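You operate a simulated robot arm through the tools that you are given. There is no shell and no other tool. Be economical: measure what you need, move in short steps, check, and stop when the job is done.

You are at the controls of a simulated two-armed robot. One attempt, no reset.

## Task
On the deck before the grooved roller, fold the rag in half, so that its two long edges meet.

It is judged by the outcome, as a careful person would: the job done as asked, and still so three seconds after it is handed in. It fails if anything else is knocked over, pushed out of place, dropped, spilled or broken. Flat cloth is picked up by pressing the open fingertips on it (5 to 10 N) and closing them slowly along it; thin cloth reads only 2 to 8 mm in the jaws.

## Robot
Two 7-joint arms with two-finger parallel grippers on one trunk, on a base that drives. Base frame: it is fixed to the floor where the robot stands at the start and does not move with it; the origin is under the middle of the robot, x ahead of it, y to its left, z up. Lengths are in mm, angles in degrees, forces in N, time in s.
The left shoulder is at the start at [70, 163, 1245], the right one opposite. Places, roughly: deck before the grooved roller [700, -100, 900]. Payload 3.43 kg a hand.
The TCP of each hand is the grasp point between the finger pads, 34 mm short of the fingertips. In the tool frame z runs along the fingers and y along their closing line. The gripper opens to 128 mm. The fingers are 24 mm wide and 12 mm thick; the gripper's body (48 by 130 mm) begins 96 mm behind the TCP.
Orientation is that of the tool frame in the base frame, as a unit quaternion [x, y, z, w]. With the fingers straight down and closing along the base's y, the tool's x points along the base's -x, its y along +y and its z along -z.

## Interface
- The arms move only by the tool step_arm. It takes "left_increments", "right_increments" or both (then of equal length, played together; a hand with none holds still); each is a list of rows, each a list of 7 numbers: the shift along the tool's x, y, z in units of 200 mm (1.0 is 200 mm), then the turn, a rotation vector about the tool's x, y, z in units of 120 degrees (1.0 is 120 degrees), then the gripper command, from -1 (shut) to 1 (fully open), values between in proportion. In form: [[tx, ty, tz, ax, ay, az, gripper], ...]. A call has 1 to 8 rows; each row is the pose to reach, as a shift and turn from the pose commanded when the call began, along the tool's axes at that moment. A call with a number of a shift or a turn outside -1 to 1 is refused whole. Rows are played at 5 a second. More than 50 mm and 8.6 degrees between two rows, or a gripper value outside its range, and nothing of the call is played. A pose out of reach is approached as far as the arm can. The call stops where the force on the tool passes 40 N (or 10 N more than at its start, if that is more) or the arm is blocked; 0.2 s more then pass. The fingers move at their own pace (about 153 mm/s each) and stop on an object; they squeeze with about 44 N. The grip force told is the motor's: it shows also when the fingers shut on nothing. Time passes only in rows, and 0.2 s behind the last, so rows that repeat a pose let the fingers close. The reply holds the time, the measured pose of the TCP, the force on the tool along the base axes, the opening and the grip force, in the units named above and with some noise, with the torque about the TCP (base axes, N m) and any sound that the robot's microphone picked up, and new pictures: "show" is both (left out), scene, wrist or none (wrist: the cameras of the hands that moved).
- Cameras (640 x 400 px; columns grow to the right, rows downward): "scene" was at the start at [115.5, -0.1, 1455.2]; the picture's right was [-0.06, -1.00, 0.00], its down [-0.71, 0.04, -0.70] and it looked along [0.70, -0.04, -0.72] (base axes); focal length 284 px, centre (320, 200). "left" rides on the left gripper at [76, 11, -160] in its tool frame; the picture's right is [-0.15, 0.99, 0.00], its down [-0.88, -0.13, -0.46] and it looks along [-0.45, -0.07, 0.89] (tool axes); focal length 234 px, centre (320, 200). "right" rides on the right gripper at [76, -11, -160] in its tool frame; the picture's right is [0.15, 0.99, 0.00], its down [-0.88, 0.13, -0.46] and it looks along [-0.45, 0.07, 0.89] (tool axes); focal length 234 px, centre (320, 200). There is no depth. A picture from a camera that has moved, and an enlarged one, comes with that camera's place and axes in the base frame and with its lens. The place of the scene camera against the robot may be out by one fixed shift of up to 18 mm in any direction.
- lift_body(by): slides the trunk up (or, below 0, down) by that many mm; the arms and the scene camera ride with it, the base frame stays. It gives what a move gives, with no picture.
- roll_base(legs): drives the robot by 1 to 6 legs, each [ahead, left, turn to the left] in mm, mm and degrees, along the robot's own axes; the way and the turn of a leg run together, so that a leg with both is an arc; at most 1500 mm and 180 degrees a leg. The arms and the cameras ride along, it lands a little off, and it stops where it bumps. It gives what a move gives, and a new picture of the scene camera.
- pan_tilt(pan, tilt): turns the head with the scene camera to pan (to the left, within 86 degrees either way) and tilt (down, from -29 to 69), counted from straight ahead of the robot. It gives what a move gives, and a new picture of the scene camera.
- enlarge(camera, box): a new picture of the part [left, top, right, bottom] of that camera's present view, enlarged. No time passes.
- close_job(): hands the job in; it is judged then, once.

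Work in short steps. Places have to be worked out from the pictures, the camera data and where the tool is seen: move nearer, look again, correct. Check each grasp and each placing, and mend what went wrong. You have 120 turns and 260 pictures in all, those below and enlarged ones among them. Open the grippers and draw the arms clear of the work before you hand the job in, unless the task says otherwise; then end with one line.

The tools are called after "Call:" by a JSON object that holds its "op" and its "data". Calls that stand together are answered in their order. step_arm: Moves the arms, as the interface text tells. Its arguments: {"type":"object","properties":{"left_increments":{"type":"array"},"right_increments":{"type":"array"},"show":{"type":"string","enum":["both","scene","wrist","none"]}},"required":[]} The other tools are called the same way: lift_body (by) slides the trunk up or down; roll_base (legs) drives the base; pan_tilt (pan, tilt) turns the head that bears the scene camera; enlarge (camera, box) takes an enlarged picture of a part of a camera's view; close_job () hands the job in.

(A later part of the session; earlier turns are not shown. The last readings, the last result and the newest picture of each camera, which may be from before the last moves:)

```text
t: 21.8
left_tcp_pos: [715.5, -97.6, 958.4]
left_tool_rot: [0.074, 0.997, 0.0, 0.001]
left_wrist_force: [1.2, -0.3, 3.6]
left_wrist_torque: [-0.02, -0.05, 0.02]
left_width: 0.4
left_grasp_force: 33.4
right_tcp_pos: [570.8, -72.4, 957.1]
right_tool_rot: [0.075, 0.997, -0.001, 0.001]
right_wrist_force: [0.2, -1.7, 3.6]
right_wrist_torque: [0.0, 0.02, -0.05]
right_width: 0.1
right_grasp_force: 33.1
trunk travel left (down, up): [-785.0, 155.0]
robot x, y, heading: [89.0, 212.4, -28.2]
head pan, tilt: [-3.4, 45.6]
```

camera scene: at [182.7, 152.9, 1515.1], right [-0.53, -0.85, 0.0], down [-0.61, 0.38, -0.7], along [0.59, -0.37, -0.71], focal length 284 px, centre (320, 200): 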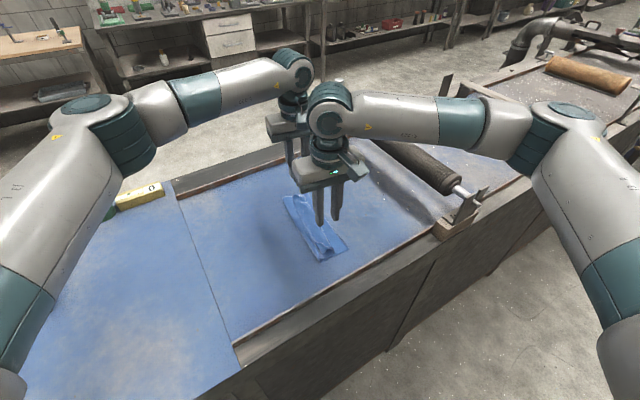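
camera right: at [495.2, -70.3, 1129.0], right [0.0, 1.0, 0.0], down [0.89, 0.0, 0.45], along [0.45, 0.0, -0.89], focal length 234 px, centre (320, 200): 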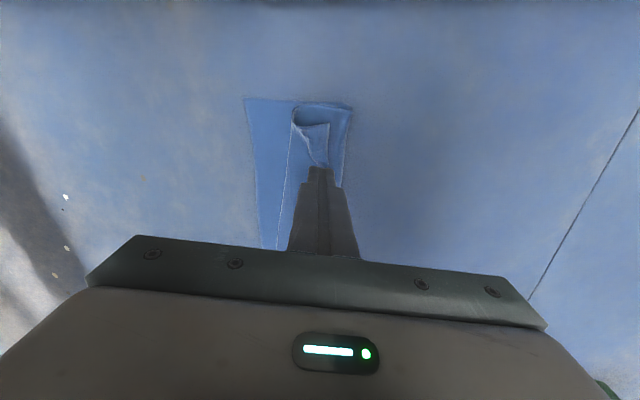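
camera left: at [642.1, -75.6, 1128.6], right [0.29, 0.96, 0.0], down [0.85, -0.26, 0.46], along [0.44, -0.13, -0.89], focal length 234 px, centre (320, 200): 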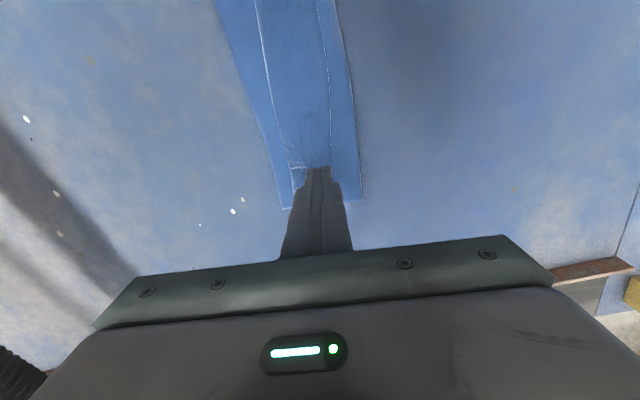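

Contact is 3.6 N on each. I'll drag 30 mm toward −y and look.

Call:
{"op": "step_arm", "data": {"left_increments": [[0, -0.03, 0, 0, 0, 0, -1], [0, -0.06, 0, 0, 0, 0, -1], [0, -0.09, 0, 0, 0, 0, -1], [0, -0.12, 0, 0, 0, 0, -1], [0, -0.15, 0, 0, 0, 0, -1]], "right_increments": [[0, -0.03, 0, 0, 0, 0, -1], [0, -0.06, 0, 0, 0, 0, -1], [0, -0.09, 0, 0, 0, 0, -1], [0, -0.12, 0, 0, 0, 0, -1], [0, -0.15, 0, 0, 0, 0, -1]], "show": "wrist"}}

```text
t: 23.0
left_tcp_pos: [709.5, -127.4, 957.2]
left_tool_rot: [0.075, 0.997, -0.001, -0.001]
left_wrist_force: [1.2, 2.5, 4.4]
left_wrist_torque: [0.0, -0.03, 0.05]
left_width: 0.0
left_grasp_force: 33.5
right_tcp_pos: [566.0, -102.7, 957.2]
right_tool_rot: [0.074, 0.997, 0.0, 0.0]
right_wrist_force: [0.4, -0.1, 1.5]
right_wrist_torque: [0.01, 0.04, -0.01]
right_width: 0.0
right_grasp_force: 33.1
trunk travel left (down, up): [-785.0, 155.0]
robot x, y, heading: [87.4, 210.5, -28.2]
head pan, tilt: [-3.4, 45.6]
camera right: at [488.8, -101.6, 1118.3], right [0.0, 1.0, 0.0], down [0.89, 0.0, 0.46], along [0.46, 0.0, -0.89], focal length 234 px, centre (320, 200)
camera left: at [635.8, -105.6, 1116.9], right [0.29, 0.96, 0.0], down [0.85, -0.26, 0.46], along [0.44, -0.13, -0.89], focal length 234 px, centre (320, 200)
```

right: 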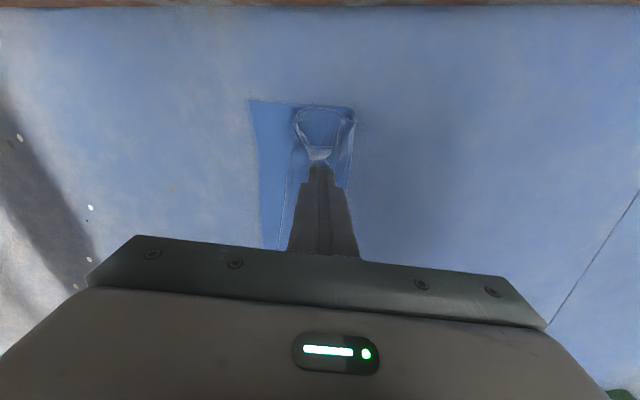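
left: 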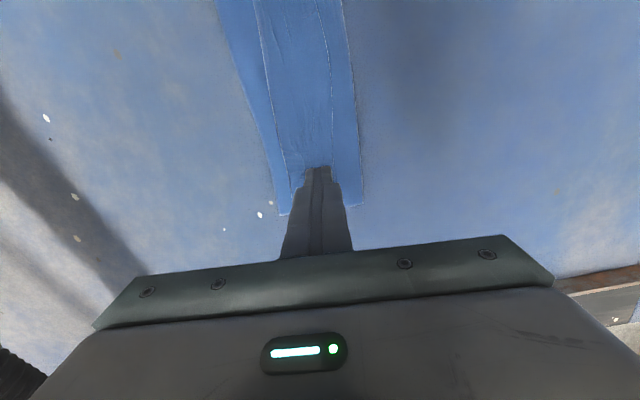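

The layers slid together on the deck, so dragging needs a pinned lower layer. I'll lift both hands and look at the shape again.

Call:
{"op": "step_arm", "data": {"left_increments": [[0, 0, -0.1, 0, 0, 0, -1], [0, 0, -0.3, 0, 0, 0, -1], [0, 0, -0.5, 0, 0, 0, -0.5]], "right_increments": [[0, 0, -0.1, 0, 0, 0, -1], [0, 0, -0.3, 0, 0, 0, -1], [0.15, 0, -0.5, 0, 0, 0, -0.5]], "show": "wrist"}}

Call:
{"op": "enlarge", "data": {"camera": "right", "box": [230, 80, 390, 240]}}

Call:
{"op": "enlarge", "data": {"camera": "left", "box": [200, 0, 400, 180]}}

```text
t: 23.8
left_tcp_pos: [707.7, -128.3, 1060.5]
left_tool_rot: [0.075, 0.997, 0.0, 0.002]
left_wrist_force: [0.4, 0.4, -0.3]
left_wrist_torque: [0.03, -0.01, 0.01]
left_width: 31.9
left_grasp_force: 0.1
right_tcp_pos: [534.2, -99.7, 1058.9]
right_tool_rot: [0.077, 0.997, 0.001, 0.001]
right_wrist_force: [-0.9, 0.9, -0.2]
right_wrist_torque: [0.03, -0.01, 0.0]
right_width: 32.4
right_grasp_force: 0.0
trunk travel left (down, up): [-785.0, 155.0]
robot x, y, heading: [87.0, 214.3, -28.3]
head pan, tilt: [-3.4, 45.6]
camera right: at [457.0, -99.5, 1220.0], right [0.0, 1.0, 0.0], down [0.89, 0.0, 0.46], along [0.46, 0.0, -0.89], focal length 234 px, centre (320, 200)
camera left: at [632.8, -105.8, 1219.5], right [0.29, 0.96, 0.0], down [0.85, -0.26, 0.46], along [0.44, -0.13, -0.89], focal length 234 px, centre (320, 200)
```

right: 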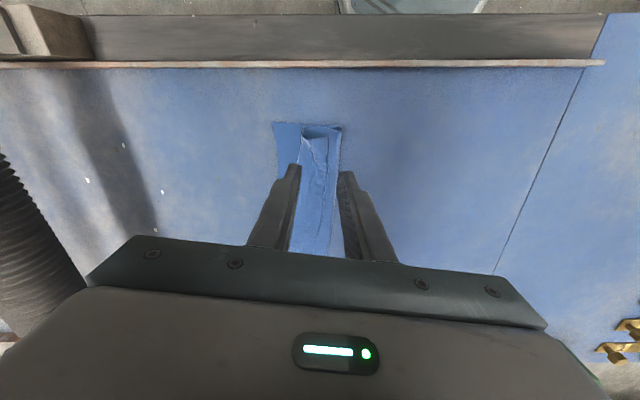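
left: 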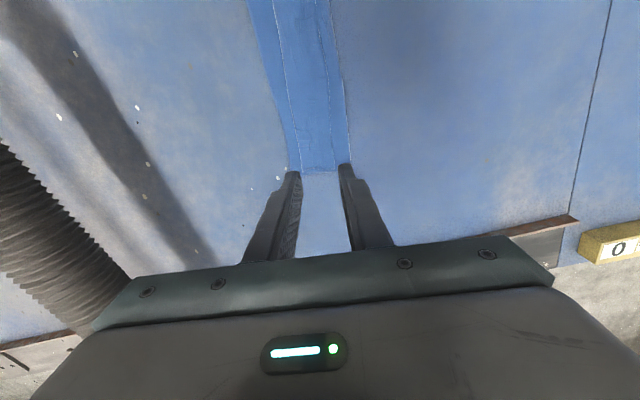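

```text
2.50 times, centred on (310, 160) of right
camera zoom: at [457.0, -99.5, 1220.0], right [0.0, 1.0, 0.0], down [0.89, 0.0, 0.46], along [0.46, 0.0, -0.89], focal length 585 px, centre (345, 300)
```

zoom: 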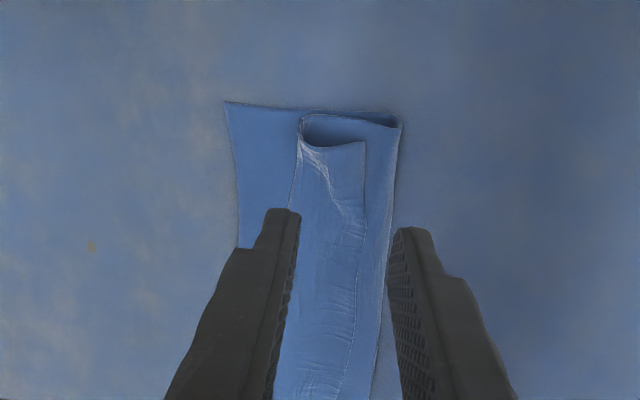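

```text
2.22 times, centred on (300, 90) of left
camera zoom: at [632.8, -105.8, 1219.5], right [0.29, 0.96, 0.0], down [0.85, -0.26, 0.46], along [0.44, -0.13, -0.89], focal length 520 px, centre (364, 444)
```

zoom: 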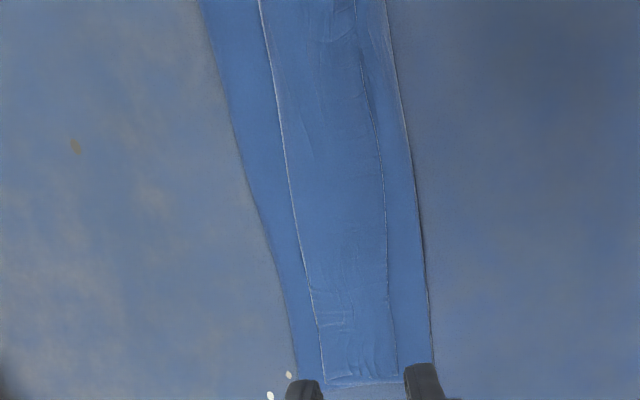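

The layers grip each other, so I'll restart the fold another way. I'll pick up the single-layer lower edge AD with the fingers closing along that edge, which leaves no turned-back hem. Then I'll lift the rag so it hangs straight, lay it out and fold it again. First I'll turn both hands about 87°.

Call:
{"op": "step_arm", "data": {"left_increments": [[0, 0, 0, 0, 0, 0.067, -0.6], [0, 0, 0, 0, 0, 0.134, -0.6], [0, 0, 0, 0, 0, 0.201, -0.6], [0, 0, 0, 0, 0, 0.268, -0.6], [0, 0, 0, 0, 0, 0.335, -0.6], [0, 0, 0, 0, 0, 0.402, -0.6], [0, 0, 0, 0, 0, 0.469, -0.6], [0, 0, 0, 0, 0, 0.536, -0.6]], "right_increments": [[0, 0, 0, 0, 0, 0.067, -0.6], [0, 0, 0, 0, 0, 0.134, -0.6], [0, 0, 0, 0, 0, 0.201, -0.6], [0, 0, 0, 0, 0, 0.268, -0.6], [0, 0, 0, 0, 0, 0.335, -0.6], [0, 0, 0, 0, 0, 0.402, -0.6], [0, 0, 0, 0, 0, 0.469, -0.6], [0, 0, 0, 0, 0, 0.536, -0.6]], "show": "none"}}

Call:
{"op": "step_arm", "data": {"left_increments": [[0, 0, 0, 0, 0, 0.063, -0.6], [0, 0, 0, 0, 0, 0.127, -0.6], [0, 0, 0, 0, 0, 0.19, -0.6]], "right_increments": [[0, 0, 0, 0, 0, 0.063, -0.6], [0, 0, 0, 0, 0, 0.127, -0.6], [0, 0, 0, 0, 0, 0.19, -0.6]]}}

```text
t: 25.6
left_tcp_pos: [709.4, -128.5, 1057.3]
left_tool_rot: [0.595, 0.804, 0.0, 0.001]
left_wrist_force: [-0.1, 0.3, -0.1]
left_wrist_torque: [0.01, 0.01, -0.02]
left_width: 25.7
left_grasp_force: 0.0
right_tcp_pos: [537.0, -97.5, 1056.1]
right_tool_rot: [0.595, 0.804, 0.0, 0.0]
right_wrist_force: [-0.2, 0.2, -0.1]
right_wrist_torque: [0.01, 0.01, 0.06]
right_width: 25.5
right_grasp_force: 0.1
trunk travel left (down, up): [-785.0, 155.0]
robot x, y, heading: [85.6, 218.5, -28.3]
head pan, tilt: [-3.4, 45.6]
```

```text
t: 26.4
left_tcp_pos: [709.1, -128.3, 1056.8]
left_tool_rot: [0.621, 0.784, 0.0, 0.0]
left_wrist_force: [-0.4, 0.1, 0.0]
left_wrist_torque: [-0.01, 0.0, -0.03]
left_width: 25.6
left_grasp_force: 0.1
left hand out of reach, approached as far as the arm can: row 1, 2, 3
right_tcp_pos: [536.6, -98.5, 1056.7]
right_tool_rot: [0.742, 0.67, 0.0, 0.0]
right_wrist_force: [0.1, 0.1, -0.4]
right_wrist_torque: [0.01, 0.01, -0.02]
right_width: 25.7
right_grasp_force: 0.0
trunk travel left (down, up): [-785.0, 155.0]
robot x, y, heading: [83.1, 216.4, -28.5]
head pan, tilt: [-3.4, 45.6]
camera scene: at [183.9, 151.9, 1515.1], right [-0.53, -0.85, 0.0], down [-0.61, 0.38, -0.7], along [0.59, -0.37, -0.72], focal length 284 px, centre (320, 200)
camera right: at [533.4, -21.5, 1217.1], right [1.0, 0.04, 0.0], down [0.04, -0.89, 0.46], along [0.02, -0.45, -0.89], focal length 234 px, centre (320, 200)
camera left: at [703.2, -52.0, 1216.2], right [1.0, 0.09, 0.0], down [0.08, -0.89, 0.46], along [0.04, -0.45, -0.89], focal length 234 px, centre (320, 200)
```

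scene: 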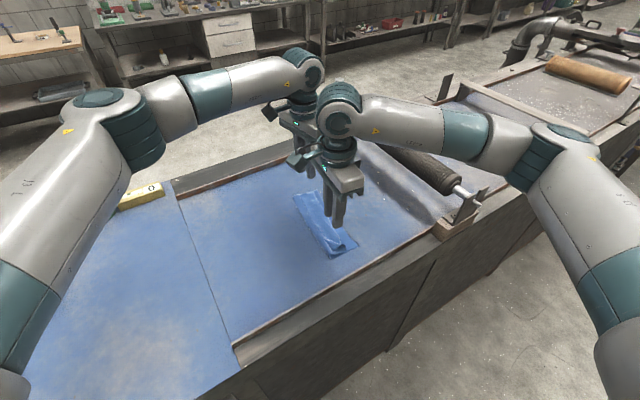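
right: 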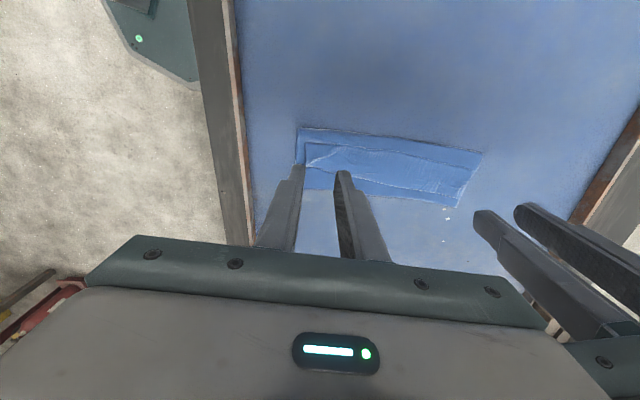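
left: 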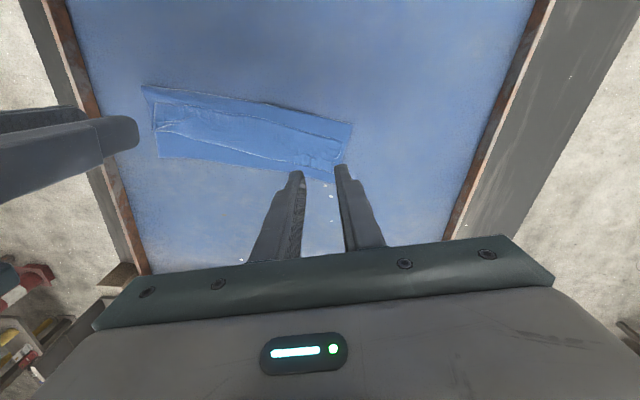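

The left wrist stops about 19° short, which is acceptable. Edge AD now runs from about (502,−158) to (729,−172). I'll move both hands above it, fingers 25 mm apart.

Call:
{"op": "step_arm", "data": {"left_increments": [[-0.05, 0, 0.07, 0, 0, -0.054, -0.6], [-0.1, -0.01, 0.14, 0, 0, -0.107, -0.6], [-0.15, -0.02, 0.2, 0, 0, -0.16, -0.6], [-0.195, -0.025, 0.27, 0, 0, -0.16, -0.6]], "right_increments": [[-0.08, 0, 0.07, 0, 0, 0, -0.6], [-0.16, 0, 0.14, 0, 0, 0, -0.6], [-0.24, -0.005, 0.2, 0, 0, 0, -0.6], [-0.285, -0.005, 0.27, 0, 0, 0, -0.6]], "show": "wrist"}}

```text
t: 27.4
left_tcp_pos: [715.1, -167.0, 1003.5]
left_tool_rot: [0.479, 0.878, 0.0, -0.001]
left_wrist_force: [0.3, 0.0, 0.1]
left_wrist_torque: [0.04, -0.02, 0.03]
left_width: 25.4
left_grasp_force: 0.0
right_tcp_pos: [530.2, -155.3, 1001.0]
right_tool_rot: [0.741, 0.671, 0.0, -0.002]
right_wrist_force: [-0.6, -0.4, 0.6]
right_wrist_torque: [-0.02, 0.0, -0.03]
right_width: 25.6
right_grasp_force: 0.0
trunk travel left (down, up): [-785.0, 155.0]
robot x, y, heading: [86.5, 211.9, -28.6]
head pan, tilt: [-3.4, 45.6]
camera right: at [525.2, -79.3, 1162.4], right [1.0, 0.05, 0.0], down [0.04, -0.89, 0.45], along [0.02, -0.45, -0.89], focal length 234 px, centre (320, 200)
camera left: at [682.5, -97.9, 1162.2], right [0.91, 0.41, 0.0], down [0.37, -0.81, 0.45], along [0.19, -0.41, -0.89], focal length 234 px, centre (320, 200)
```

right: 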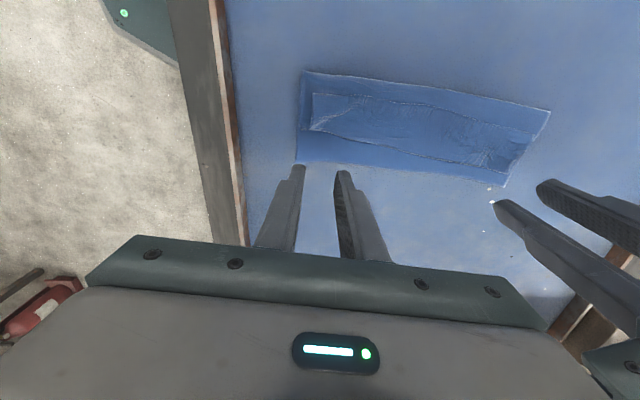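
left: 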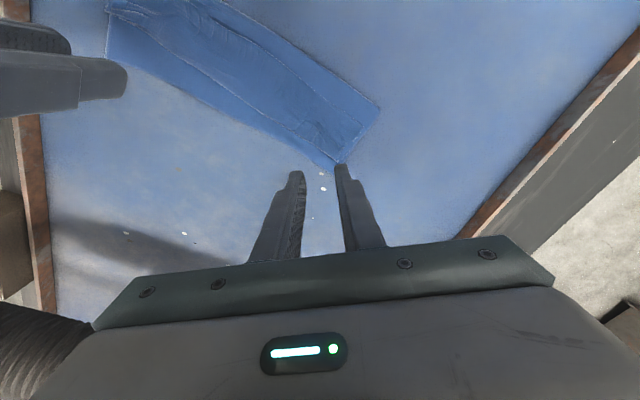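

The left command was clipped at its limit, so I'll undo that extra turn, correct the position to (700,−163) and descend.

Call:
{"op": "step_arm", "data": {"left_increments": [[0.02, -0.02, 0.05, 0, 0, 0.05, -0.6], [0.04, -0.035, 0.1, 0, 0, 0.1, -0.6], [0.058, -0.052, 0.185, 0, 0, 0.15, -0.6]], "right_increments": [[0.005, 0, 0.05, 0, 0, 0, -0.6], [0.01, 0, 0.1, 0, 0, 0, -0.6], [0.01, 0, 0.175, 0, 0, 0, -0.6]], "show": "wrist"}}

```text
t: 28.2
left_tcp_pos: [701.5, -162.7, 975.5]
left_tool_rot: [0.59, 0.807, 0.0, 0.0]
left_wrist_force: [-0.3, -0.5, 0.8]
left_wrist_torque: [-0.01, 0.04, -0.02]
left_width: 25.6
left_grasp_force: 0.0
left hand out of reach, approached as far as the arm can: row 3
right_tcp_pos: [529.6, -152.8, 967.4]
right_tool_rot: [0.741, 0.671, -0.001, 0.0]
right_wrist_force: [-0.5, 1.0, 0.6]
right_wrist_torque: [0.05, -0.01, -0.01]
right_width: 25.4
right_grasp_force: 0.1
trunk travel left (down, up): [-785.0, 155.0]
robot x, y, heading: [89.1, 214.8, -28.5]
head pan, tilt: [-3.4, 45.6]
camera right: at [526.3, -76.2, 1128.0], right [1.0, 0.05, 0.0], down [0.04, -0.89, 0.46], along [0.02, -0.45, -0.89], focal length 234 px, centre (320, 200)
camera left: at [689.3, -87.6, 1134.1], right [0.99, 0.16, 0.0], down [0.14, -0.88, 0.46], along [0.07, -0.45, -0.89], focal length 234 px, centre (320, 200)
```

right: 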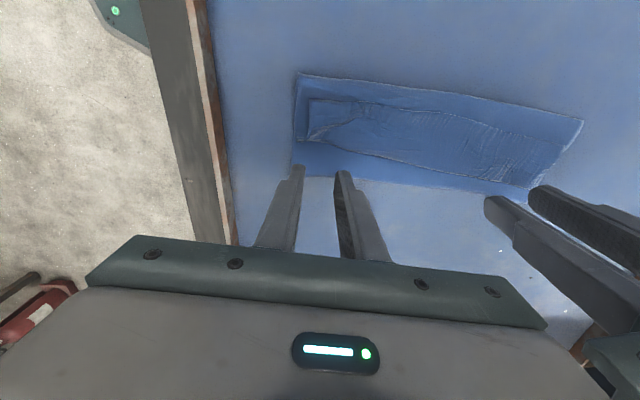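
left: 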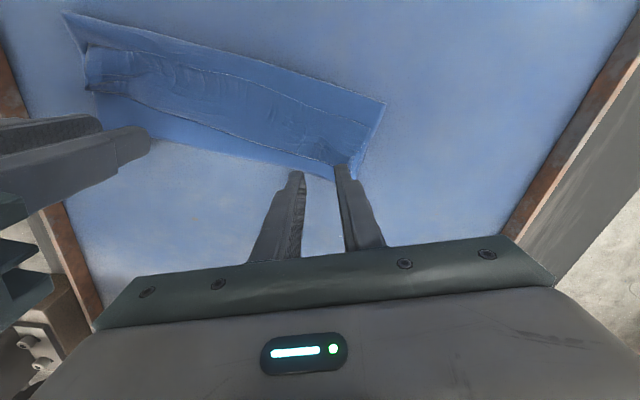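

The left wrist is at its limit, so I'll relax its yaw by about 11° and shift it 10 mm back along the edge, where the single-layer strip is wider. Then I'll lower it.

Call:
{"op": "step_arm", "data": {"left_increments": [[0, -0.03, 0.0, 0, 0, -0.05, -0.6], [0, -0.052, 0.025, 0, 0, -0.09, -0.6], [0, -0.052, 0.05, 0, 0, -0.09, -0.6]], "show": "wrist"}}

Call:
{"op": "enlarge", "data": {"camera": "left", "box": [240, 100, 400, 220]}}

Call:
{"op": "enlarge", "data": {"camera": "right", "box": [240, 100, 400, 220]}}

```text
t: 29.0
left_tcp_pos: [692.0, -165.7, 964.3]
left_tool_rot: [0.512, 0.859, 0.0, 0.0]
left_wrist_force: [0.5, -0.2, 0.2]
left_wrist_torque: [-0.05, 0.01, 0.0]
left_width: 25.6
left_grasp_force: 0.0
right_tcp_pos: [530.9, -153.6, 967.0]
right_tool_rot: [0.742, 0.671, 0.0, 0.0]
right_wrist_force: [-0.4, 0.9, 0.4]
right_wrist_torque: [0.0, -0.03, -0.02]
right_width: 25.6
right_grasp_force: 0.2
trunk travel left (down, up): [-785.0, 155.0]
robot x, y, heading: [93.8, 216.0, -28.7]
head pan, tilt: [-3.4, 45.6]
camera left: at [665.9, -94.6, 1123.9], right [0.94, 0.34, 0.0], down [0.3, -0.84, 0.46], along [0.16, -0.43, -0.89], focal length 234 px, centre (320, 200)
```

left: 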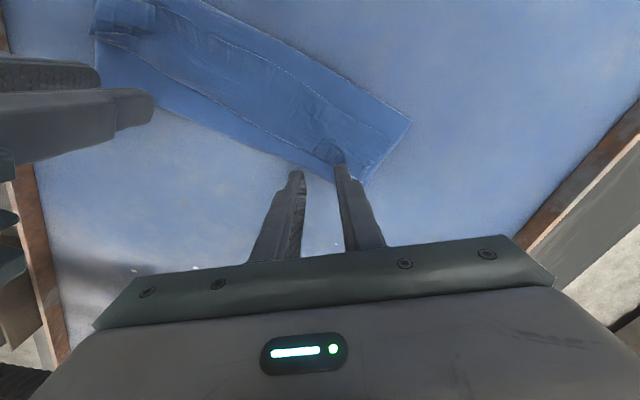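

```text
3.33 times, centred on (320, 160) of left
camera zoom: at [665.9, -94.6, 1123.9], right [0.94, 0.34, 0.0], down [0.3, -0.84, 0.46], along [0.16, -0.43, -0.89], focal length 781 px, centre (320, 333)
```

zoom: 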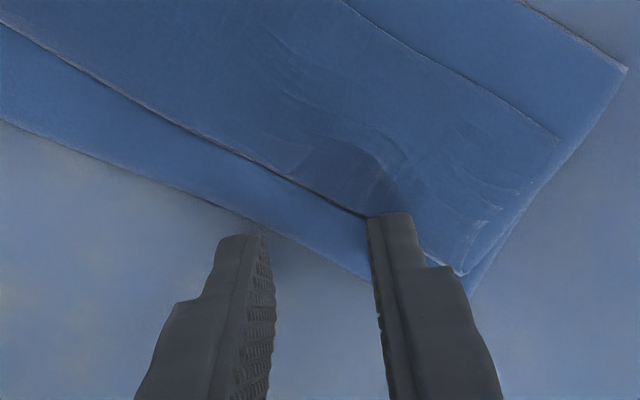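

```text
3.33 times, centred on (320, 160) of right
camera zoom: at [526.4, -76.3, 1128.1], right [1.0, 0.05, 0.0], down [0.04, -0.89, 0.46], along [0.02, -0.45, -0.89], focal length 781 px, centre (320, 333)
```

zoom: 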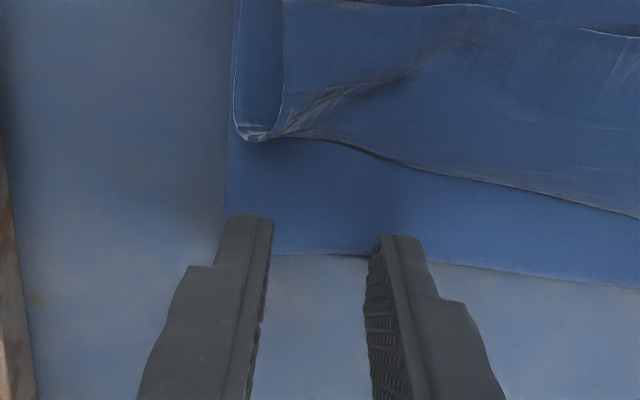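

The left yaw misalignment is too large for a clean pinch. I'll raise both hands well clear and turn the robot 17° further right to give the left wrist room.

Call:
{"op": "step_arm", "data": {"left_increments": [[0, 0, -0.2, 0, 0, 0, -0.6], [0, 0, -0.44, 0, 0, 0, -0.6], [0, 0, -0.68, 0, 0, 0, -0.6], [0, 0, -0.9, 0, 0, 0, -0.6]], "right_increments": [[0, 0, -0.2, 0, 0, 0, -0.6], [0, 0, -0.44, 0, 0, 0, -0.6], [0, 0, -0.68, 0, 0, 0, -0.6], [0, 0, -0.9, 0, 0, 0, -0.6]], "show": "none"}}

Call:
{"op": "roll_base", "data": {"legs": [[0, 0, -17]]}}

```text
t: 30.0
left_tcp_pos: [691.0, -163.4, 1143.4]
left_tool_rot: [0.512, 0.859, 0.0, 0.001]
left_wrist_force: [0.4, 0.8, -0.1]
left_wrist_torque: [0.02, -0.03, -0.03]
left_width: 25.8
left_grasp_force: 0.2
right_tcp_pos: [528.0, -151.8, 1148.3]
right_tool_rot: [0.742, 0.671, 0.0, -0.001]
right_wrist_force: [-0.3, -0.1, -0.6]
right_wrist_torque: [0.01, 0.0, -0.02]
right_width: 25.4
right_grasp_force: 0.0
trunk travel left (down, up): [-785.0, 155.0]
robot x, y, heading: [86.7, 215.2, -28.2]
head pan, tilt: [-3.4, 45.6]
```

```text
t: 31.3
left_tcp_pos: [554.3, -325.1, 1143.8]
left_tool_rot: [0.634, 0.773, 0.0, 0.0]
left_wrist_force: [0.0, 0.5, 0.0]
left_wrist_torque: [0.01, 0.0, -0.01]
left_width: 26.0
left_grasp_force: 0.0
right_tcp_pos: [402.1, -267.7, 1146.9]
right_tool_rot: [0.833, 0.553, 0.001, 0.001]
right_wrist_force: [0.0, -1.0, 0.1]
right_wrist_torque: [0.02, -0.02, 0.01]
right_width: 25.8
right_grasp_force: 0.1
trunk travel left (down, up): [-785.0, 155.0]
robot x, y, heading: [83.9, 212.5, -45.6]
head pan, tilt: [-3.4, 45.6]
camera scene: at [159.9, 121.9, 1515.1], right [-0.75, -0.66, 0.0], down [-0.47, 0.54, -0.7], along [0.46, -0.53, -0.72], focal length 284 px, centre (320, 200)
```

scene: 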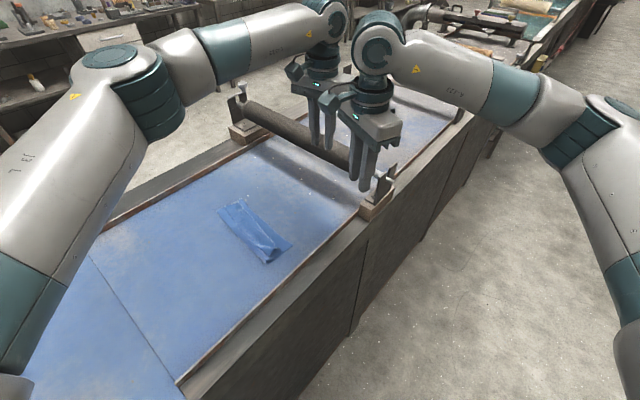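

Turned fine. I'll bring both hands back above edge AD, aligned with it.

Call:
{"op": "step_arm", "data": {"left_increments": [[0.13, 0.175, 0, 0, 0, 0.025, -0.6], [0.26, 0.35, 0, 0, 0, 0.05, -0.6], [0.39, 0.525, 0, 0, 0, 0.075, -0.6], [0.52, 0.7, 0.05, 0, 0, 0.1, -0.6], [0.65, 0.875, 0.1, 0, 0, 0.125, -0.6], [0.65, 0.875, 0.3, 0, 0, 0.125, -0.6], [0.65, 0.875, 0.5, 0, 0, 0.125, -0.6], [0.65, 0.875, 0.68, 0, 0, 0.125, -0.6]], "right_increments": [[0.155, 0.073, 0, 0, 0, -0.032, -0.6], [0.31, 0.146, 0, 0, 0, -0.064, -0.6], [0.465, 0.22, 0, 0, 0, -0.096, -0.6], [0.62, 0.29, 0.05, 0, 0, -0.128, -0.6], [0.778, 0.365, 0.1, 0, 0, -0.16, -0.6], [0.778, 0.365, 0.3, 0, 0, -0.16, -0.6], [0.778, 0.365, 0.5, 0, 0, -0.16, -0.6], [0.778, 0.365, 0.68, 0, 0, -0.16, -0.6]], "show": "wrist"}}

```text
t: 33.1
left_tcp_pos: [679.4, -147.6, 1077.5]
left_tool_rot: [0.73, 0.684, 0.002, 0.0]
left_wrist_force: [0.3, -0.1, -0.1]
left_wrist_torque: [0.05, -0.03, -0.01]
left_width: 25.7
left_grasp_force: 0.0
left hand out of reach, approached as far as the arm can: row 5, 6, 7, 8
right_tcp_pos: [527.3, -152.9, 1009.8]
right_tool_rot: [0.73, 0.683, 0.0, -0.001]
right_wrist_force: [0.2, 0.0, 0.0]
right_wrist_torque: [0.05, -0.03, 0.04]
right_width: 25.5
right_grasp_force: 0.0
trunk travel left (down, up): [-785.0, 155.0]
robot x, y, heading: [86.6, 213.7, -45.6]
head pan, tilt: [-3.4, 45.6]
camera right: at [520.8, -76.7, 1170.8], right [1.0, 0.08, 0.0], down [0.07, -0.89, 0.45], along [0.04, -0.45, -0.89], focal length 234 px, centre (320, 200)
camera left: at [694.7, -72.4, 1237.0], right [0.98, -0.21, 0.0], down [-0.19, -0.87, 0.45], along [-0.09, -0.44, -0.89], focal length 234 px, centre (320, 200)
```

right: 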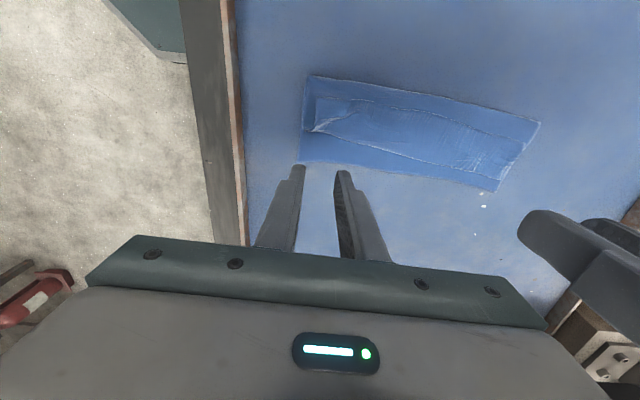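
left: 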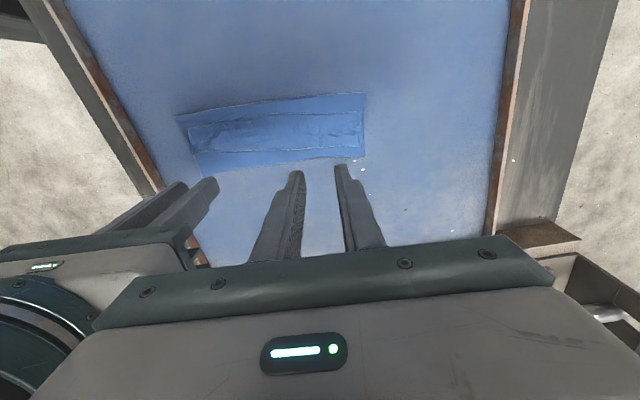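

The left yaw limit binds again, so I'll back off 9° and finish the approach, which leaves only a small misalignment.

Call:
{"op": "step_arm", "data": {"left_increments": [[-0.02, 0.03, 0.0, 0, 0, -0.04, -0.6], [-0.05, 0.07, 0.1, 0, 0, -0.075, -0.6], [-0.07, 0.108, 0.22, 0, 0, -0.075, -0.6], [-0.07, 0.108, 0.335, 0, 0, -0.075, -0.6]], "show": "wrist"}}

```text
t: 34.1
left_tcp_pos: [703.0, -159.7, 1009.7]
left_tool_rot: [0.674, 0.739, 0.0, 0.0]
left_wrist_force: [0.4, 0.0, 0.4]
left_wrist_torque: [-0.02, 0.0, -0.01]
left_width: 25.5
left_grasp_force: 0.0
right_tcp_pos: [529.5, -151.4, 1010.6]
right_tool_rot: [0.729, 0.684, -0.001, 0.0]
right_wrist_force: [0.3, 0.6, 0.1]
right_wrist_torque: [0.0, -0.01, -0.01]
right_width: 25.8
right_grasp_force: 0.2
trunk travel left (down, up): [-785.0, 155.0]
robot x, y, heading: [87.8, 214.0, -45.6]
head pan, tilt: [-3.4, 45.6]
camera left: at [707.4, -83.5, 1168.6], right [1.0, -0.05, 0.0], down [-0.05, -0.89, 0.46], along [-0.03, -0.45, -0.89], focal length 234 px, centre (320, 200)
```

left: 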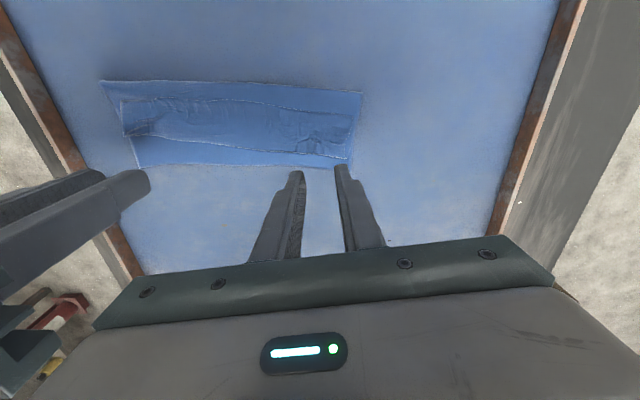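

Now lower both to just above the edge strip.

Call:
{"op": "step_arm", "data": {"left_increments": [[-0.02, -0.03, 0.08, 0, 0, 0, -0.6], [-0.027, -0.033, 0.16, 0, 0, 0, -0.6], [-0.027, -0.033, 0.23, 0, 0, 0, -0.6]], "right_increments": [[-0.01, 0, 0.08, 0, 0, 0, -0.6], [-0.01, 0, 0.16, 0, 0, 0, -0.6], [-0.01, 0, 0.235, 0, 0, 0, -0.6]], "show": "none"}}

Call:
{"op": "enlarge", "data": {"camera": "left", "box": [240, 100, 400, 220]}}

Call:
{"op": "enlarge", "data": {"camera": "right", "box": [240, 100, 400, 220]}}

```text
t: 34.9
left_tcp_pos: [697.8, -165.7, 963.0]
left_tool_rot: [0.673, 0.739, 0.0, -0.001]
left_wrist_force: [0.0, 0.0, 0.4]
left_wrist_torque: [0.0, -0.01, -0.01]
left_width: 25.7
left_grasp_force: 0.0
right_tcp_pos: [530.7, -153.6, 962.9]
right_tool_rot: [0.729, 0.685, 0.0, 0.0]
right_wrist_force: [-0.3, 0.1, 0.6]
right_wrist_torque: [0.0, 0.0, 0.01]
right_width: 25.6
right_grasp_force: 0.1
trunk travel left (down, up): [-785.0, 155.0]
robot x, y, heading: [88.9, 212.7, -45.2]
head pan, tilt: [-3.4, 45.6]
```

```text
3.33 times, centred on (320, 160) of left
camera zoom: at [701.3, -90.1, 1122.2], right [1.0, -0.06, 0.0], down [-0.05, -0.89, 0.46], along [-0.03, -0.45, -0.89], focal length 781 px, centre (320, 333)
```

zoom: 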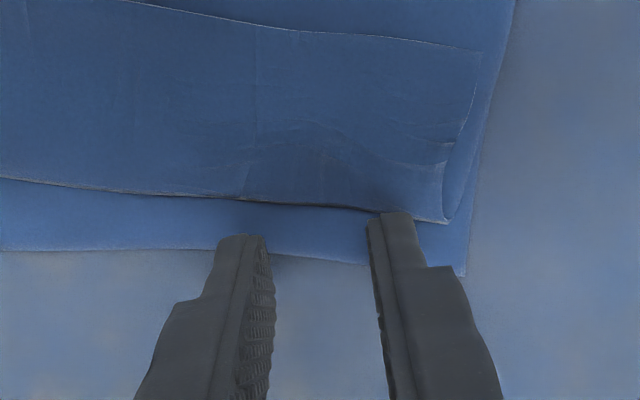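

```text
3.33 times, centred on (320, 160) of right
camera zoom: at [522.7, -77.1, 1123.7], right [1.0, 0.08, 0.0], down [0.07, -0.89, 0.46], along [0.04, -0.45, -0.89], focal length 781 px, centre (320, 333)
```

zoom: 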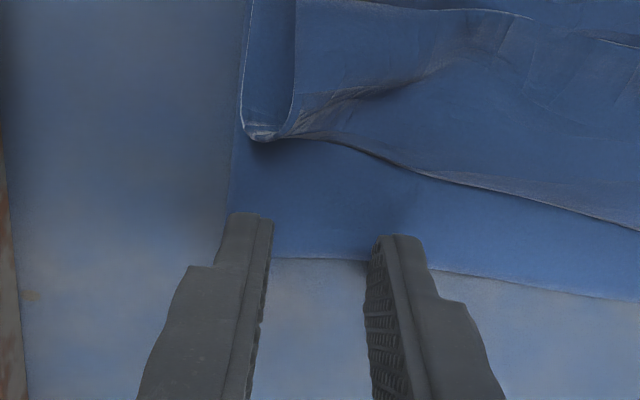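

Both finger pairs straddle the edge nicely, on a single layer. Pressing down in small steps.

Call:
{"op": "step_arm", "data": {"left_increments": [[0, 0, 0.02, 0, 0, 0, -0.6], [0, 0, 0.035, 0, 0, 0, -0.6]], "right_increments": [[0, 0, 0.02, 0, 0, 0, -0.6], [0, 0, 0.035, 0, 0, 0, -0.6]], "show": "none"}}

Call:
{"op": "step_arm", "data": {"left_increments": [[0, 0, 0.005, 0, 0, 0, -0.6]], "right_increments": [[0, 0, 0.005, 0, 0, 0, -0.6]], "show": "none"}}

```text
t: 35.5
left_tcp_pos: [697.2, -166.8, 956.5]
left_tool_rot: [0.674, 0.739, 0.0, 0.002]
left_wrist_force: [0.4, -0.2, 5.7]
left_wrist_torque: [0.02, -0.15, 0.03]
left_width: 25.8
left_grasp_force: 0.3
right_tcp_pos: [528.6, -153.5, 958.0]
right_tool_rot: [0.73, 0.684, 0.001, -0.001]
right_wrist_force: [-0.8, -0.1, -0.1]
right_wrist_torque: [-0.01, 0.02, -0.02]
right_width: 25.4
right_grasp_force: 0.0
trunk travel left (down, up): [-785.0, 155.0]
robot x, y, heading: [87.6, 211.3, -45.5]
head pan, tilt: [-3.4, 45.6]
```

```text
t: 35.9
left_tcp_pos: [697.5, -167.3, 956.0]
left_tool_rot: [0.674, 0.739, -0.001, 0.001]
left_wrist_force: [-0.2, 0.5, 13.5]
left_wrist_torque: [0.16, -0.32, -0.02]
left_width: 25.8
left_grasp_force: 0.1
right_tcp_pos: [527.1, -153.3, 956.3]
right_tool_rot: [0.73, 0.684, 0.0, 0.0]
right_wrist_force: [0.8, 0.0, 0.4]
right_wrist_torque: [0.03, -0.02, -0.04]
right_width: 25.6
right_grasp_force: 0.0
trunk travel left (down, up): [-785.0, 155.0]
robot x, y, heading: [86.5, 215.0, -45.4]
head pan, tilt: [-3.4, 45.6]
```

The left's +x finger is bearing on the turned-back hem. I'll lift it a little and nudge it −x and −y with a few degrees more alignment, while the right goes down 1 mm more.

Call:
{"op": "step_arm", "data": {"left_increments": [[0, 0, -0.025, 0, 0, 0, -0.6], [-0.015, -0.05, -0.025, 0, 0, 0.04, -0.6], [-0.015, -0.05, -0.02, 0, 0, 0.04, -0.6]], "right_increments": [[0, 0, 0.003, 0, 0, 0, -0.6], [0, 0, 0.006, 0, 0, 0, -0.6], [0, 0, 0.009, 0, 0, 0, -0.6]], "show": "none"}}

Call:
{"op": "enlarge", "data": {"camera": "left", "box": [240, 100, 400, 220]}}

```text
t: 36.7
left_tcp_pos: [687.5, -169.6, 959.0]
left_tool_rot: [0.704, 0.71, 0.0, 0.0]
left_wrist_force: [0.2, -0.3, -0.1]
left_wrist_torque: [-0.02, -0.04, -0.03]
left_width: 25.6
left_grasp_force: 0.0
right_tcp_pos: [530.7, -152.8, 955.6]
right_tool_rot: [0.73, 0.684, 0.0, 0.001]
right_wrist_force: [0.6, -1.8, 12.5]
right_wrist_torque: [0.02, 0.02, 0.01]
right_width: 25.7
right_grasp_force: 0.0
trunk travel left (down, up): [-785.0, 155.0]
robot x, y, heading: [89.9, 212.5, -45.4]
head pan, tilt: [-3.4, 45.6]
```

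```text
3.33 times, centred on (320, 160) of left
camera zoom: at [697.6, -94.5, 1118.2], right [0.99, -0.14, 0.0], down [-0.12, -0.88, 0.46], along [-0.06, -0.45, -0.89], focal length 781 px, centre (320, 333)
```

zoom: 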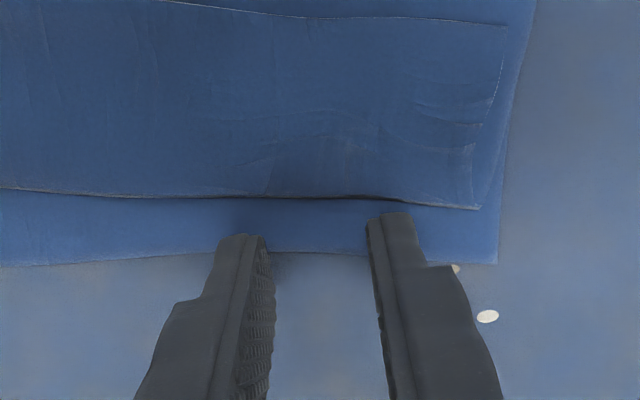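

Well aligned now. I'll press the left and ease the right slightly.

Call:
{"op": "step_arm", "data": {"left_increments": [[0, 0, 0.015, 0, 0, 0, -0.6], [0, 0, 0.022, 0, 0, 0, -0.6]], "right_increments": [[0, 0, -0.002, 0, 0, 0, -0.6], [0, 0, -0.002, 0, 0, 0, -0.6]], "show": "none"}}

```text
t: 37.3
left_tcp_pos: [687.7, -171.1, 954.9]
left_tool_rot: [0.704, 0.71, -0.001, 0.001]
left_wrist_force: [-0.4, 1.3, 6.3]
left_wrist_torque: [0.09, 0.02, 0.01]
left_width: 25.5
left_grasp_force: 0.1
right_tcp_pos: [527.5, -153.6, 955.3]
right_tool_rot: [0.729, 0.685, 0.002, 0.001]
right_wrist_force: [1.4, -1.2, 11.0]
right_wrist_torque: [0.03, -0.02, -0.02]
right_width: 25.5
right_grasp_force: 0.0
trunk travel left (down, up): [-785.0, 155.0]
robot x, y, heading: [86.4, 213.2, -45.6]
head pan, tilt: [-3.4, 45.6]
```

Adding a touch more press on the left, then closing both slowly.

Call:
{"op": "step_arm", "data": {"left_increments": [[0, 0, 0.003, 0, 0, 0, -0.6], [0, 0, 0.003, 0, 0, 0, -0.66], [0, 0, 0.003, 0, 0, 0, -0.72], [0, 0, 0.003, 0, 0, 0, -0.78], [0, 0, 0.003, 0, 0, 0, -0.84], [0, 0, 0.003, 0, 0, 0, -0.9], [0, 0, 0.003, 0, 0, 0, -1], [0, 0, 0.003, 0, 0, 0, -1]], "right_increments": [[0, 0, 0, 0, 0, 0, -0.6], [0, 0, 0, 0, 0, 0, -0.66], [0, 0, 0, 0, 0, 0, -0.72], [0, 0, 0, 0, 0, 0, -0.78], [0, 0, 0, 0, 0, 0, -0.84], [0, 0, 0, 0, 0, 0, -0.9], [0, 0, 0, 0, 0, 0, -1], [0, 0, 0, 0, 0, 0, -1]], "show": "wrist"}}

```text
t: 39.1
left_tcp_pos: [686.5, -170.9, 955.3]
left_tool_rot: [0.703, 0.711, 0.0, 0.001]
left_wrist_force: [0.8, -0.7, 19.7]
left_wrist_torque: [0.14, 0.01, 0.01]
left_width: 0.0
left_grasp_force: 33.2
right_tcp_pos: [527.0, -153.3, 956.0]
right_tool_rot: [0.729, 0.685, 0.001, 0.001]
right_wrist_force: [0.2, 0.0, 2.0]
right_wrist_torque: [0.03, 0.05, 0.01]
right_width: 0.2
right_grasp_force: 32.7
trunk travel left (down, up): [-785.0, 155.0]
robot x, y, heading: [83.2, 212.1, -45.7]
head pan, tilt: [-3.4, 45.6]
camera right: at [520.2, -76.9, 1116.3], right [1.0, 0.08, 0.0], down [0.07, -0.89, 0.46], along [0.04, -0.45, -0.89], focal length 234 px, centre (320, 200)
camera left: at [696.6, -94.6, 1114.9], right [0.99, -0.14, 0.0], down [-0.12, -0.88, 0.46], along [-0.06, -0.45, -0.89], focal length 234 px, centre (320, 200)
```

right: 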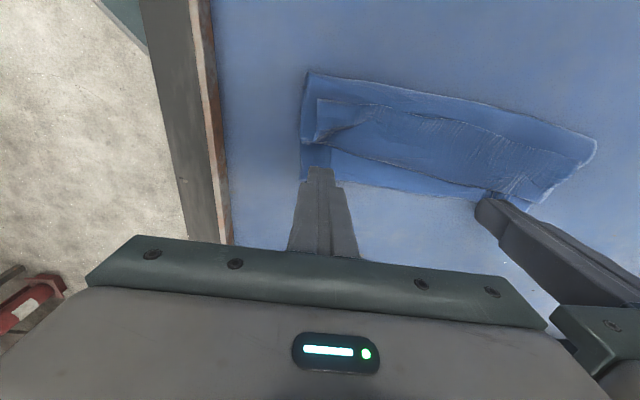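
left: 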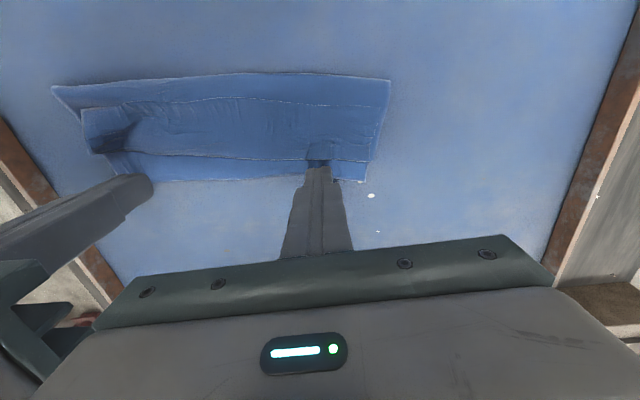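

Widths read 0, so the grasp probably missed. I'll check closely.

Call:
{"op": "enlarge", "data": {"camera": "left", "box": [260, 110, 400, 215]}}

Call:
{"op": "enlarge", "data": {"camera": "right", "box": [260, 110, 400, 215]}}

```text
3.81 times, centred on (330, 162) of left
camera zoom: at [696.6, -94.6, 1114.9], right [0.99, -0.14, 0.0], down [-0.12, -0.88, 0.46], along [-0.06, -0.45, -0.89], focal length 892 px, centre (282, 343)
```

zoom: 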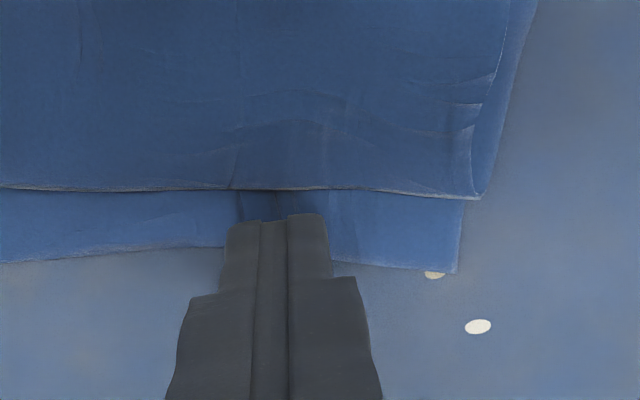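

```text
3.81 times, centred on (330, 162) of right
camera zoom: at [520.2, -76.9, 1116.3], right [1.0, 0.08, 0.0], down [0.07, -0.89, 0.46], along [0.04, -0.45, -0.89], focal length 892 px, centre (282, 343)
```

zoom: 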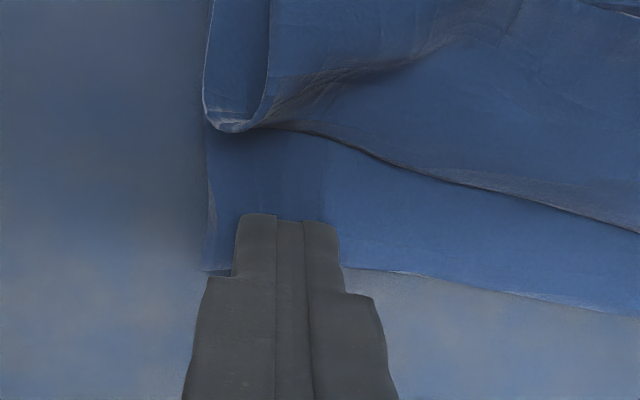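

No grip yet, so more travel is needed. I'll lift slightly, open to 45 mm and re-place the hands, the right a little further inside.

Call:
{"op": "step_arm", "data": {"left_increments": [[0, 0, -0.02, 0, 0, 0, -1], [0.01, 0.01, -0.03, 0, 0, 0, -0.6], [0.01, 0.01, -0.03, 0, 0, 0, -0.3], [0.01, 0.01, -0.015, 0, 0, 0, -0.3]], "right_increments": [[0, 0, -0.02, 0, 0, 0, -1], [0.015, 0.065, -0.03, 0, 0, 0, -0.6], [0.015, 0.065, -0.03, 0, 0, 0, -0.3], [0.015, 0.065, -0.015, 0, 0, 0, -0.3]], "show": "none"}}

Call:
{"op": "step_arm", "data": {"left_increments": [[0, 0, 0.008, 0, 0, 0, -0.3], [0, 0, 0.014, 0, 0, 0, -0.3]], "right_increments": [[0, 0, 0.008, 0, 0, 0, -0.3], [0, 0, 0.015, 0, 0, 0, -0.3]], "show": "wrist"}}

```text
t: 40.1
left_tcp_pos: [689.4, -169.5, 955.7]
left_tool_rot: [0.704, 0.71, 0.0, 0.0]
left_wrist_force: [-0.4, 0.8, 2.0]
left_wrist_torque: [0.0, 0.0, 0.05]
left_width: 44.5
left_grasp_force: 0.1
right_tcp_pos: [541.8, -153.0, 958.3]
right_tool_rot: [0.729, 0.684, 0.0, 0.0]
right_wrist_force: [1.0, 0.0, -0.3]
right_wrist_torque: [0.01, -0.03, -0.01]
right_width: 44.7
right_grasp_force: 0.0
trunk travel left (down, up): [-785.0, 155.0]
robot x, y, heading: [84.2, 215.4, -45.7]
head pan, tilt: [-3.4, 45.6]
```

```text
t: 40.7
left_tcp_pos: [689.4, -169.3, 954.8]
left_tool_rot: [0.704, 0.71, 0.001, 0.0]
left_wrist_force: [0.4, 0.3, 11.5]
left_wrist_torque: [0.14, -0.07, -0.05]
left_width: 44.7
left_grasp_force: 0.1
right_tcp_pos: [541.4, -151.6, 955.6]
right_tool_rot: [0.728, 0.685, 0.0, 0.0]
right_wrist_force: [0.1, 0.0, 1.0]
right_wrist_torque: [0.02, -0.02, 0.01]
right_width: 44.9
right_grasp_force: 0.1
trunk travel left (down, up): [-785.0, 155.0]
robot x, y, heading: [85.9, 215.2, -45.5]
head pan, tilt: [-3.4, 45.6]
camera right: at [534.0, -75.5, 1116.5], right [1.0, 0.08, 0.0], down [0.07, -0.89, 0.46], along [0.04, -0.45, -0.89], focal length 234 px, centre (320, 200)
camera left: at [699.7, -93.2, 1115.0], right [0.99, -0.14, 0.0], down [-0.12, -0.88, 0.46], along [-0.06, -0.45, -0.89], focal length 234 px, centre (320, 200)
```

right: 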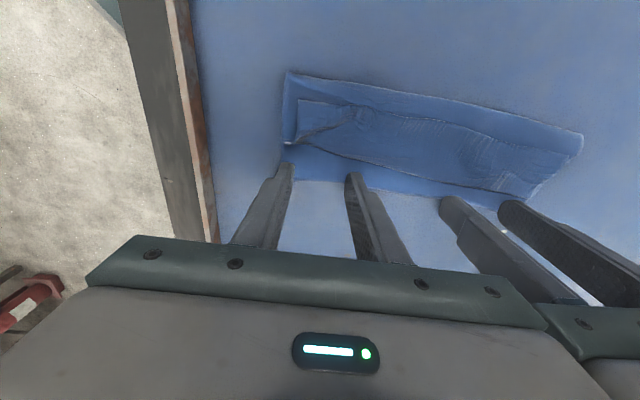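
left: 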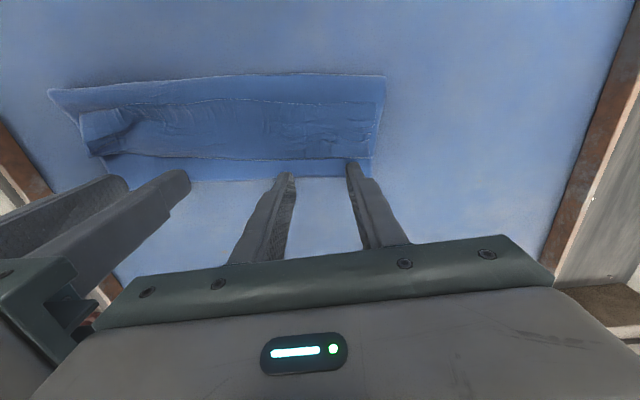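

Left presses with 11.5 N and the right is just touching, so I'll add 1.2 mm on the right and close both slowly.

Call:
{"op": "step_arm", "data": {"right_increments": [[0, 0, 0.004, 0, 0, 0, -0.3], [0, 0, 0.006, 0, 0, 0, -0.3]], "show": "none"}}

Call:
{"op": "step_arm", "data": {"left_increments": [[0, 0, 0, 0, 0, 0, -0.4], [0, 0, 0, 0, 0, 0, -0.5], [0, 0, 0, 0, 0, 0, -0.6], [0, 0, 0, 0, 0, 0, -0.7], [0, 0, 0, 0, 0, 0, -0.8], [0, 0, 0, 0, 0, 0, -0.9], [0, 0, 0, 0, 0, 0, -1], [0, 0, 0, 0, 0, 0, -1]], "right_increments": [[0, 0, 0, 0, 0, 0, -0.4], [0, 0, 0, 0, 0, 0, -0.5], [0, 0, 0, 0, 0, 0, -0.6], [0, 0, 0, 0, 0, 0, -0.7], [0, 0, 0, 0, 0, 0, -0.8], [0, 0, 0, 0, 0, 0, -0.9], [0, 0, 0, 0, 0, 0, -1], [0, 0, 0, 0, 0, 0, -1]], "show": "wrist"}}

```text
t: 41.3
left_tcp_pos: [690.3, -168.8, 955.5]
left_tool_rot: [0.704, 0.71, 0.0, 0.001]
left_wrist_force: [2.2, -0.4, 13.5]
left_wrist_torque: [0.1, -0.07, 0.0]
left_width: 44.7
left_grasp_force: 0.1
right_tcp_pos: [541.4, -152.2, 955.5]
right_tool_rot: [0.73, 0.684, 0.0, 0.001]
right_wrist_force: [0.5, -1.7, 6.7]
right_wrist_torque: [-0.02, 0.05, 0.02]
right_width: 44.9
right_grasp_force: 0.0
trunk travel left (down, up): [-785.0, 155.0]
robot x, y, heading: [86.0, 217.7, -45.5]
head pan, tilt: [-3.4, 45.6]
```

```text
t: 43.1
left_tcp_pos: [686.1, -169.0, 955.5]
left_tool_rot: [0.706, 0.709, -0.002, -0.001]
left_wrist_force: [-29.5, 2.6, 22.9]
left_wrist_torque: [0.25, 0.94, 0.3]
left_width: 2.5
left_grasp_force: 37.2
right_tcp_pos: [541.2, -151.3, 956.0]
right_tool_rot: [0.729, 0.684, 0.001, 0.002]
right_wrist_force: [31.3, -2.1, 0.3]
right_wrist_torque: [-0.09, -1.11, -0.14]
right_width: 2.3
right_grasp_force: 37.5
trunk travel left (down, up): [-785.0, 155.0]
robot x, y, heading: [88.0, 212.2, -45.6]
head pan, tilt: [-3.4, 45.6]
camera right: at [534.0, -74.8, 1116.6], right [1.0, 0.08, 0.01], down [0.07, -0.89, 0.46], along [0.04, -0.45, -0.89], focal length 234 px, centre (320, 200)
camera left: at [697.0, -93.3, 1114.9], right [0.99, -0.14, 0.0], down [-0.12, -0.88, 0.46], along [-0.07, -0.45, -0.89], focal length 234 px, centre (320, 200)
```

right: 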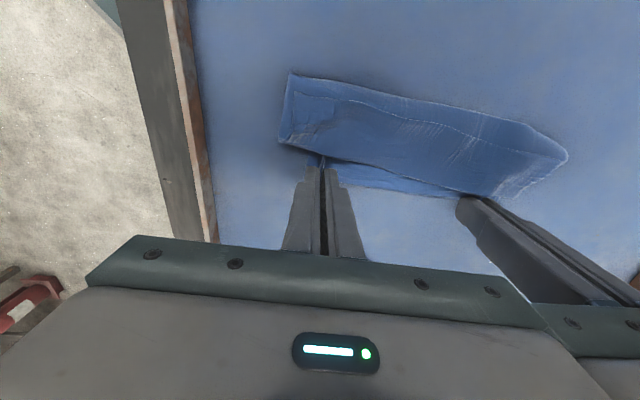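
left: 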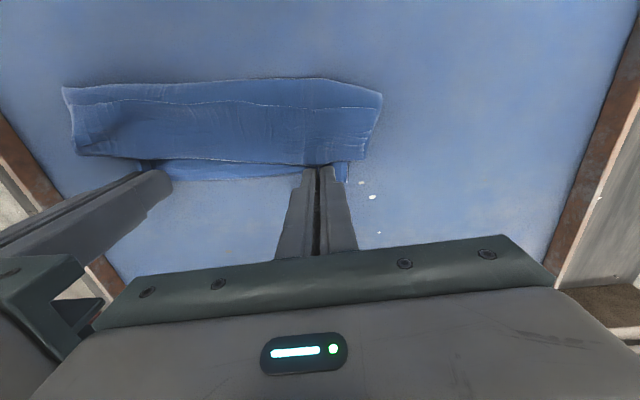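

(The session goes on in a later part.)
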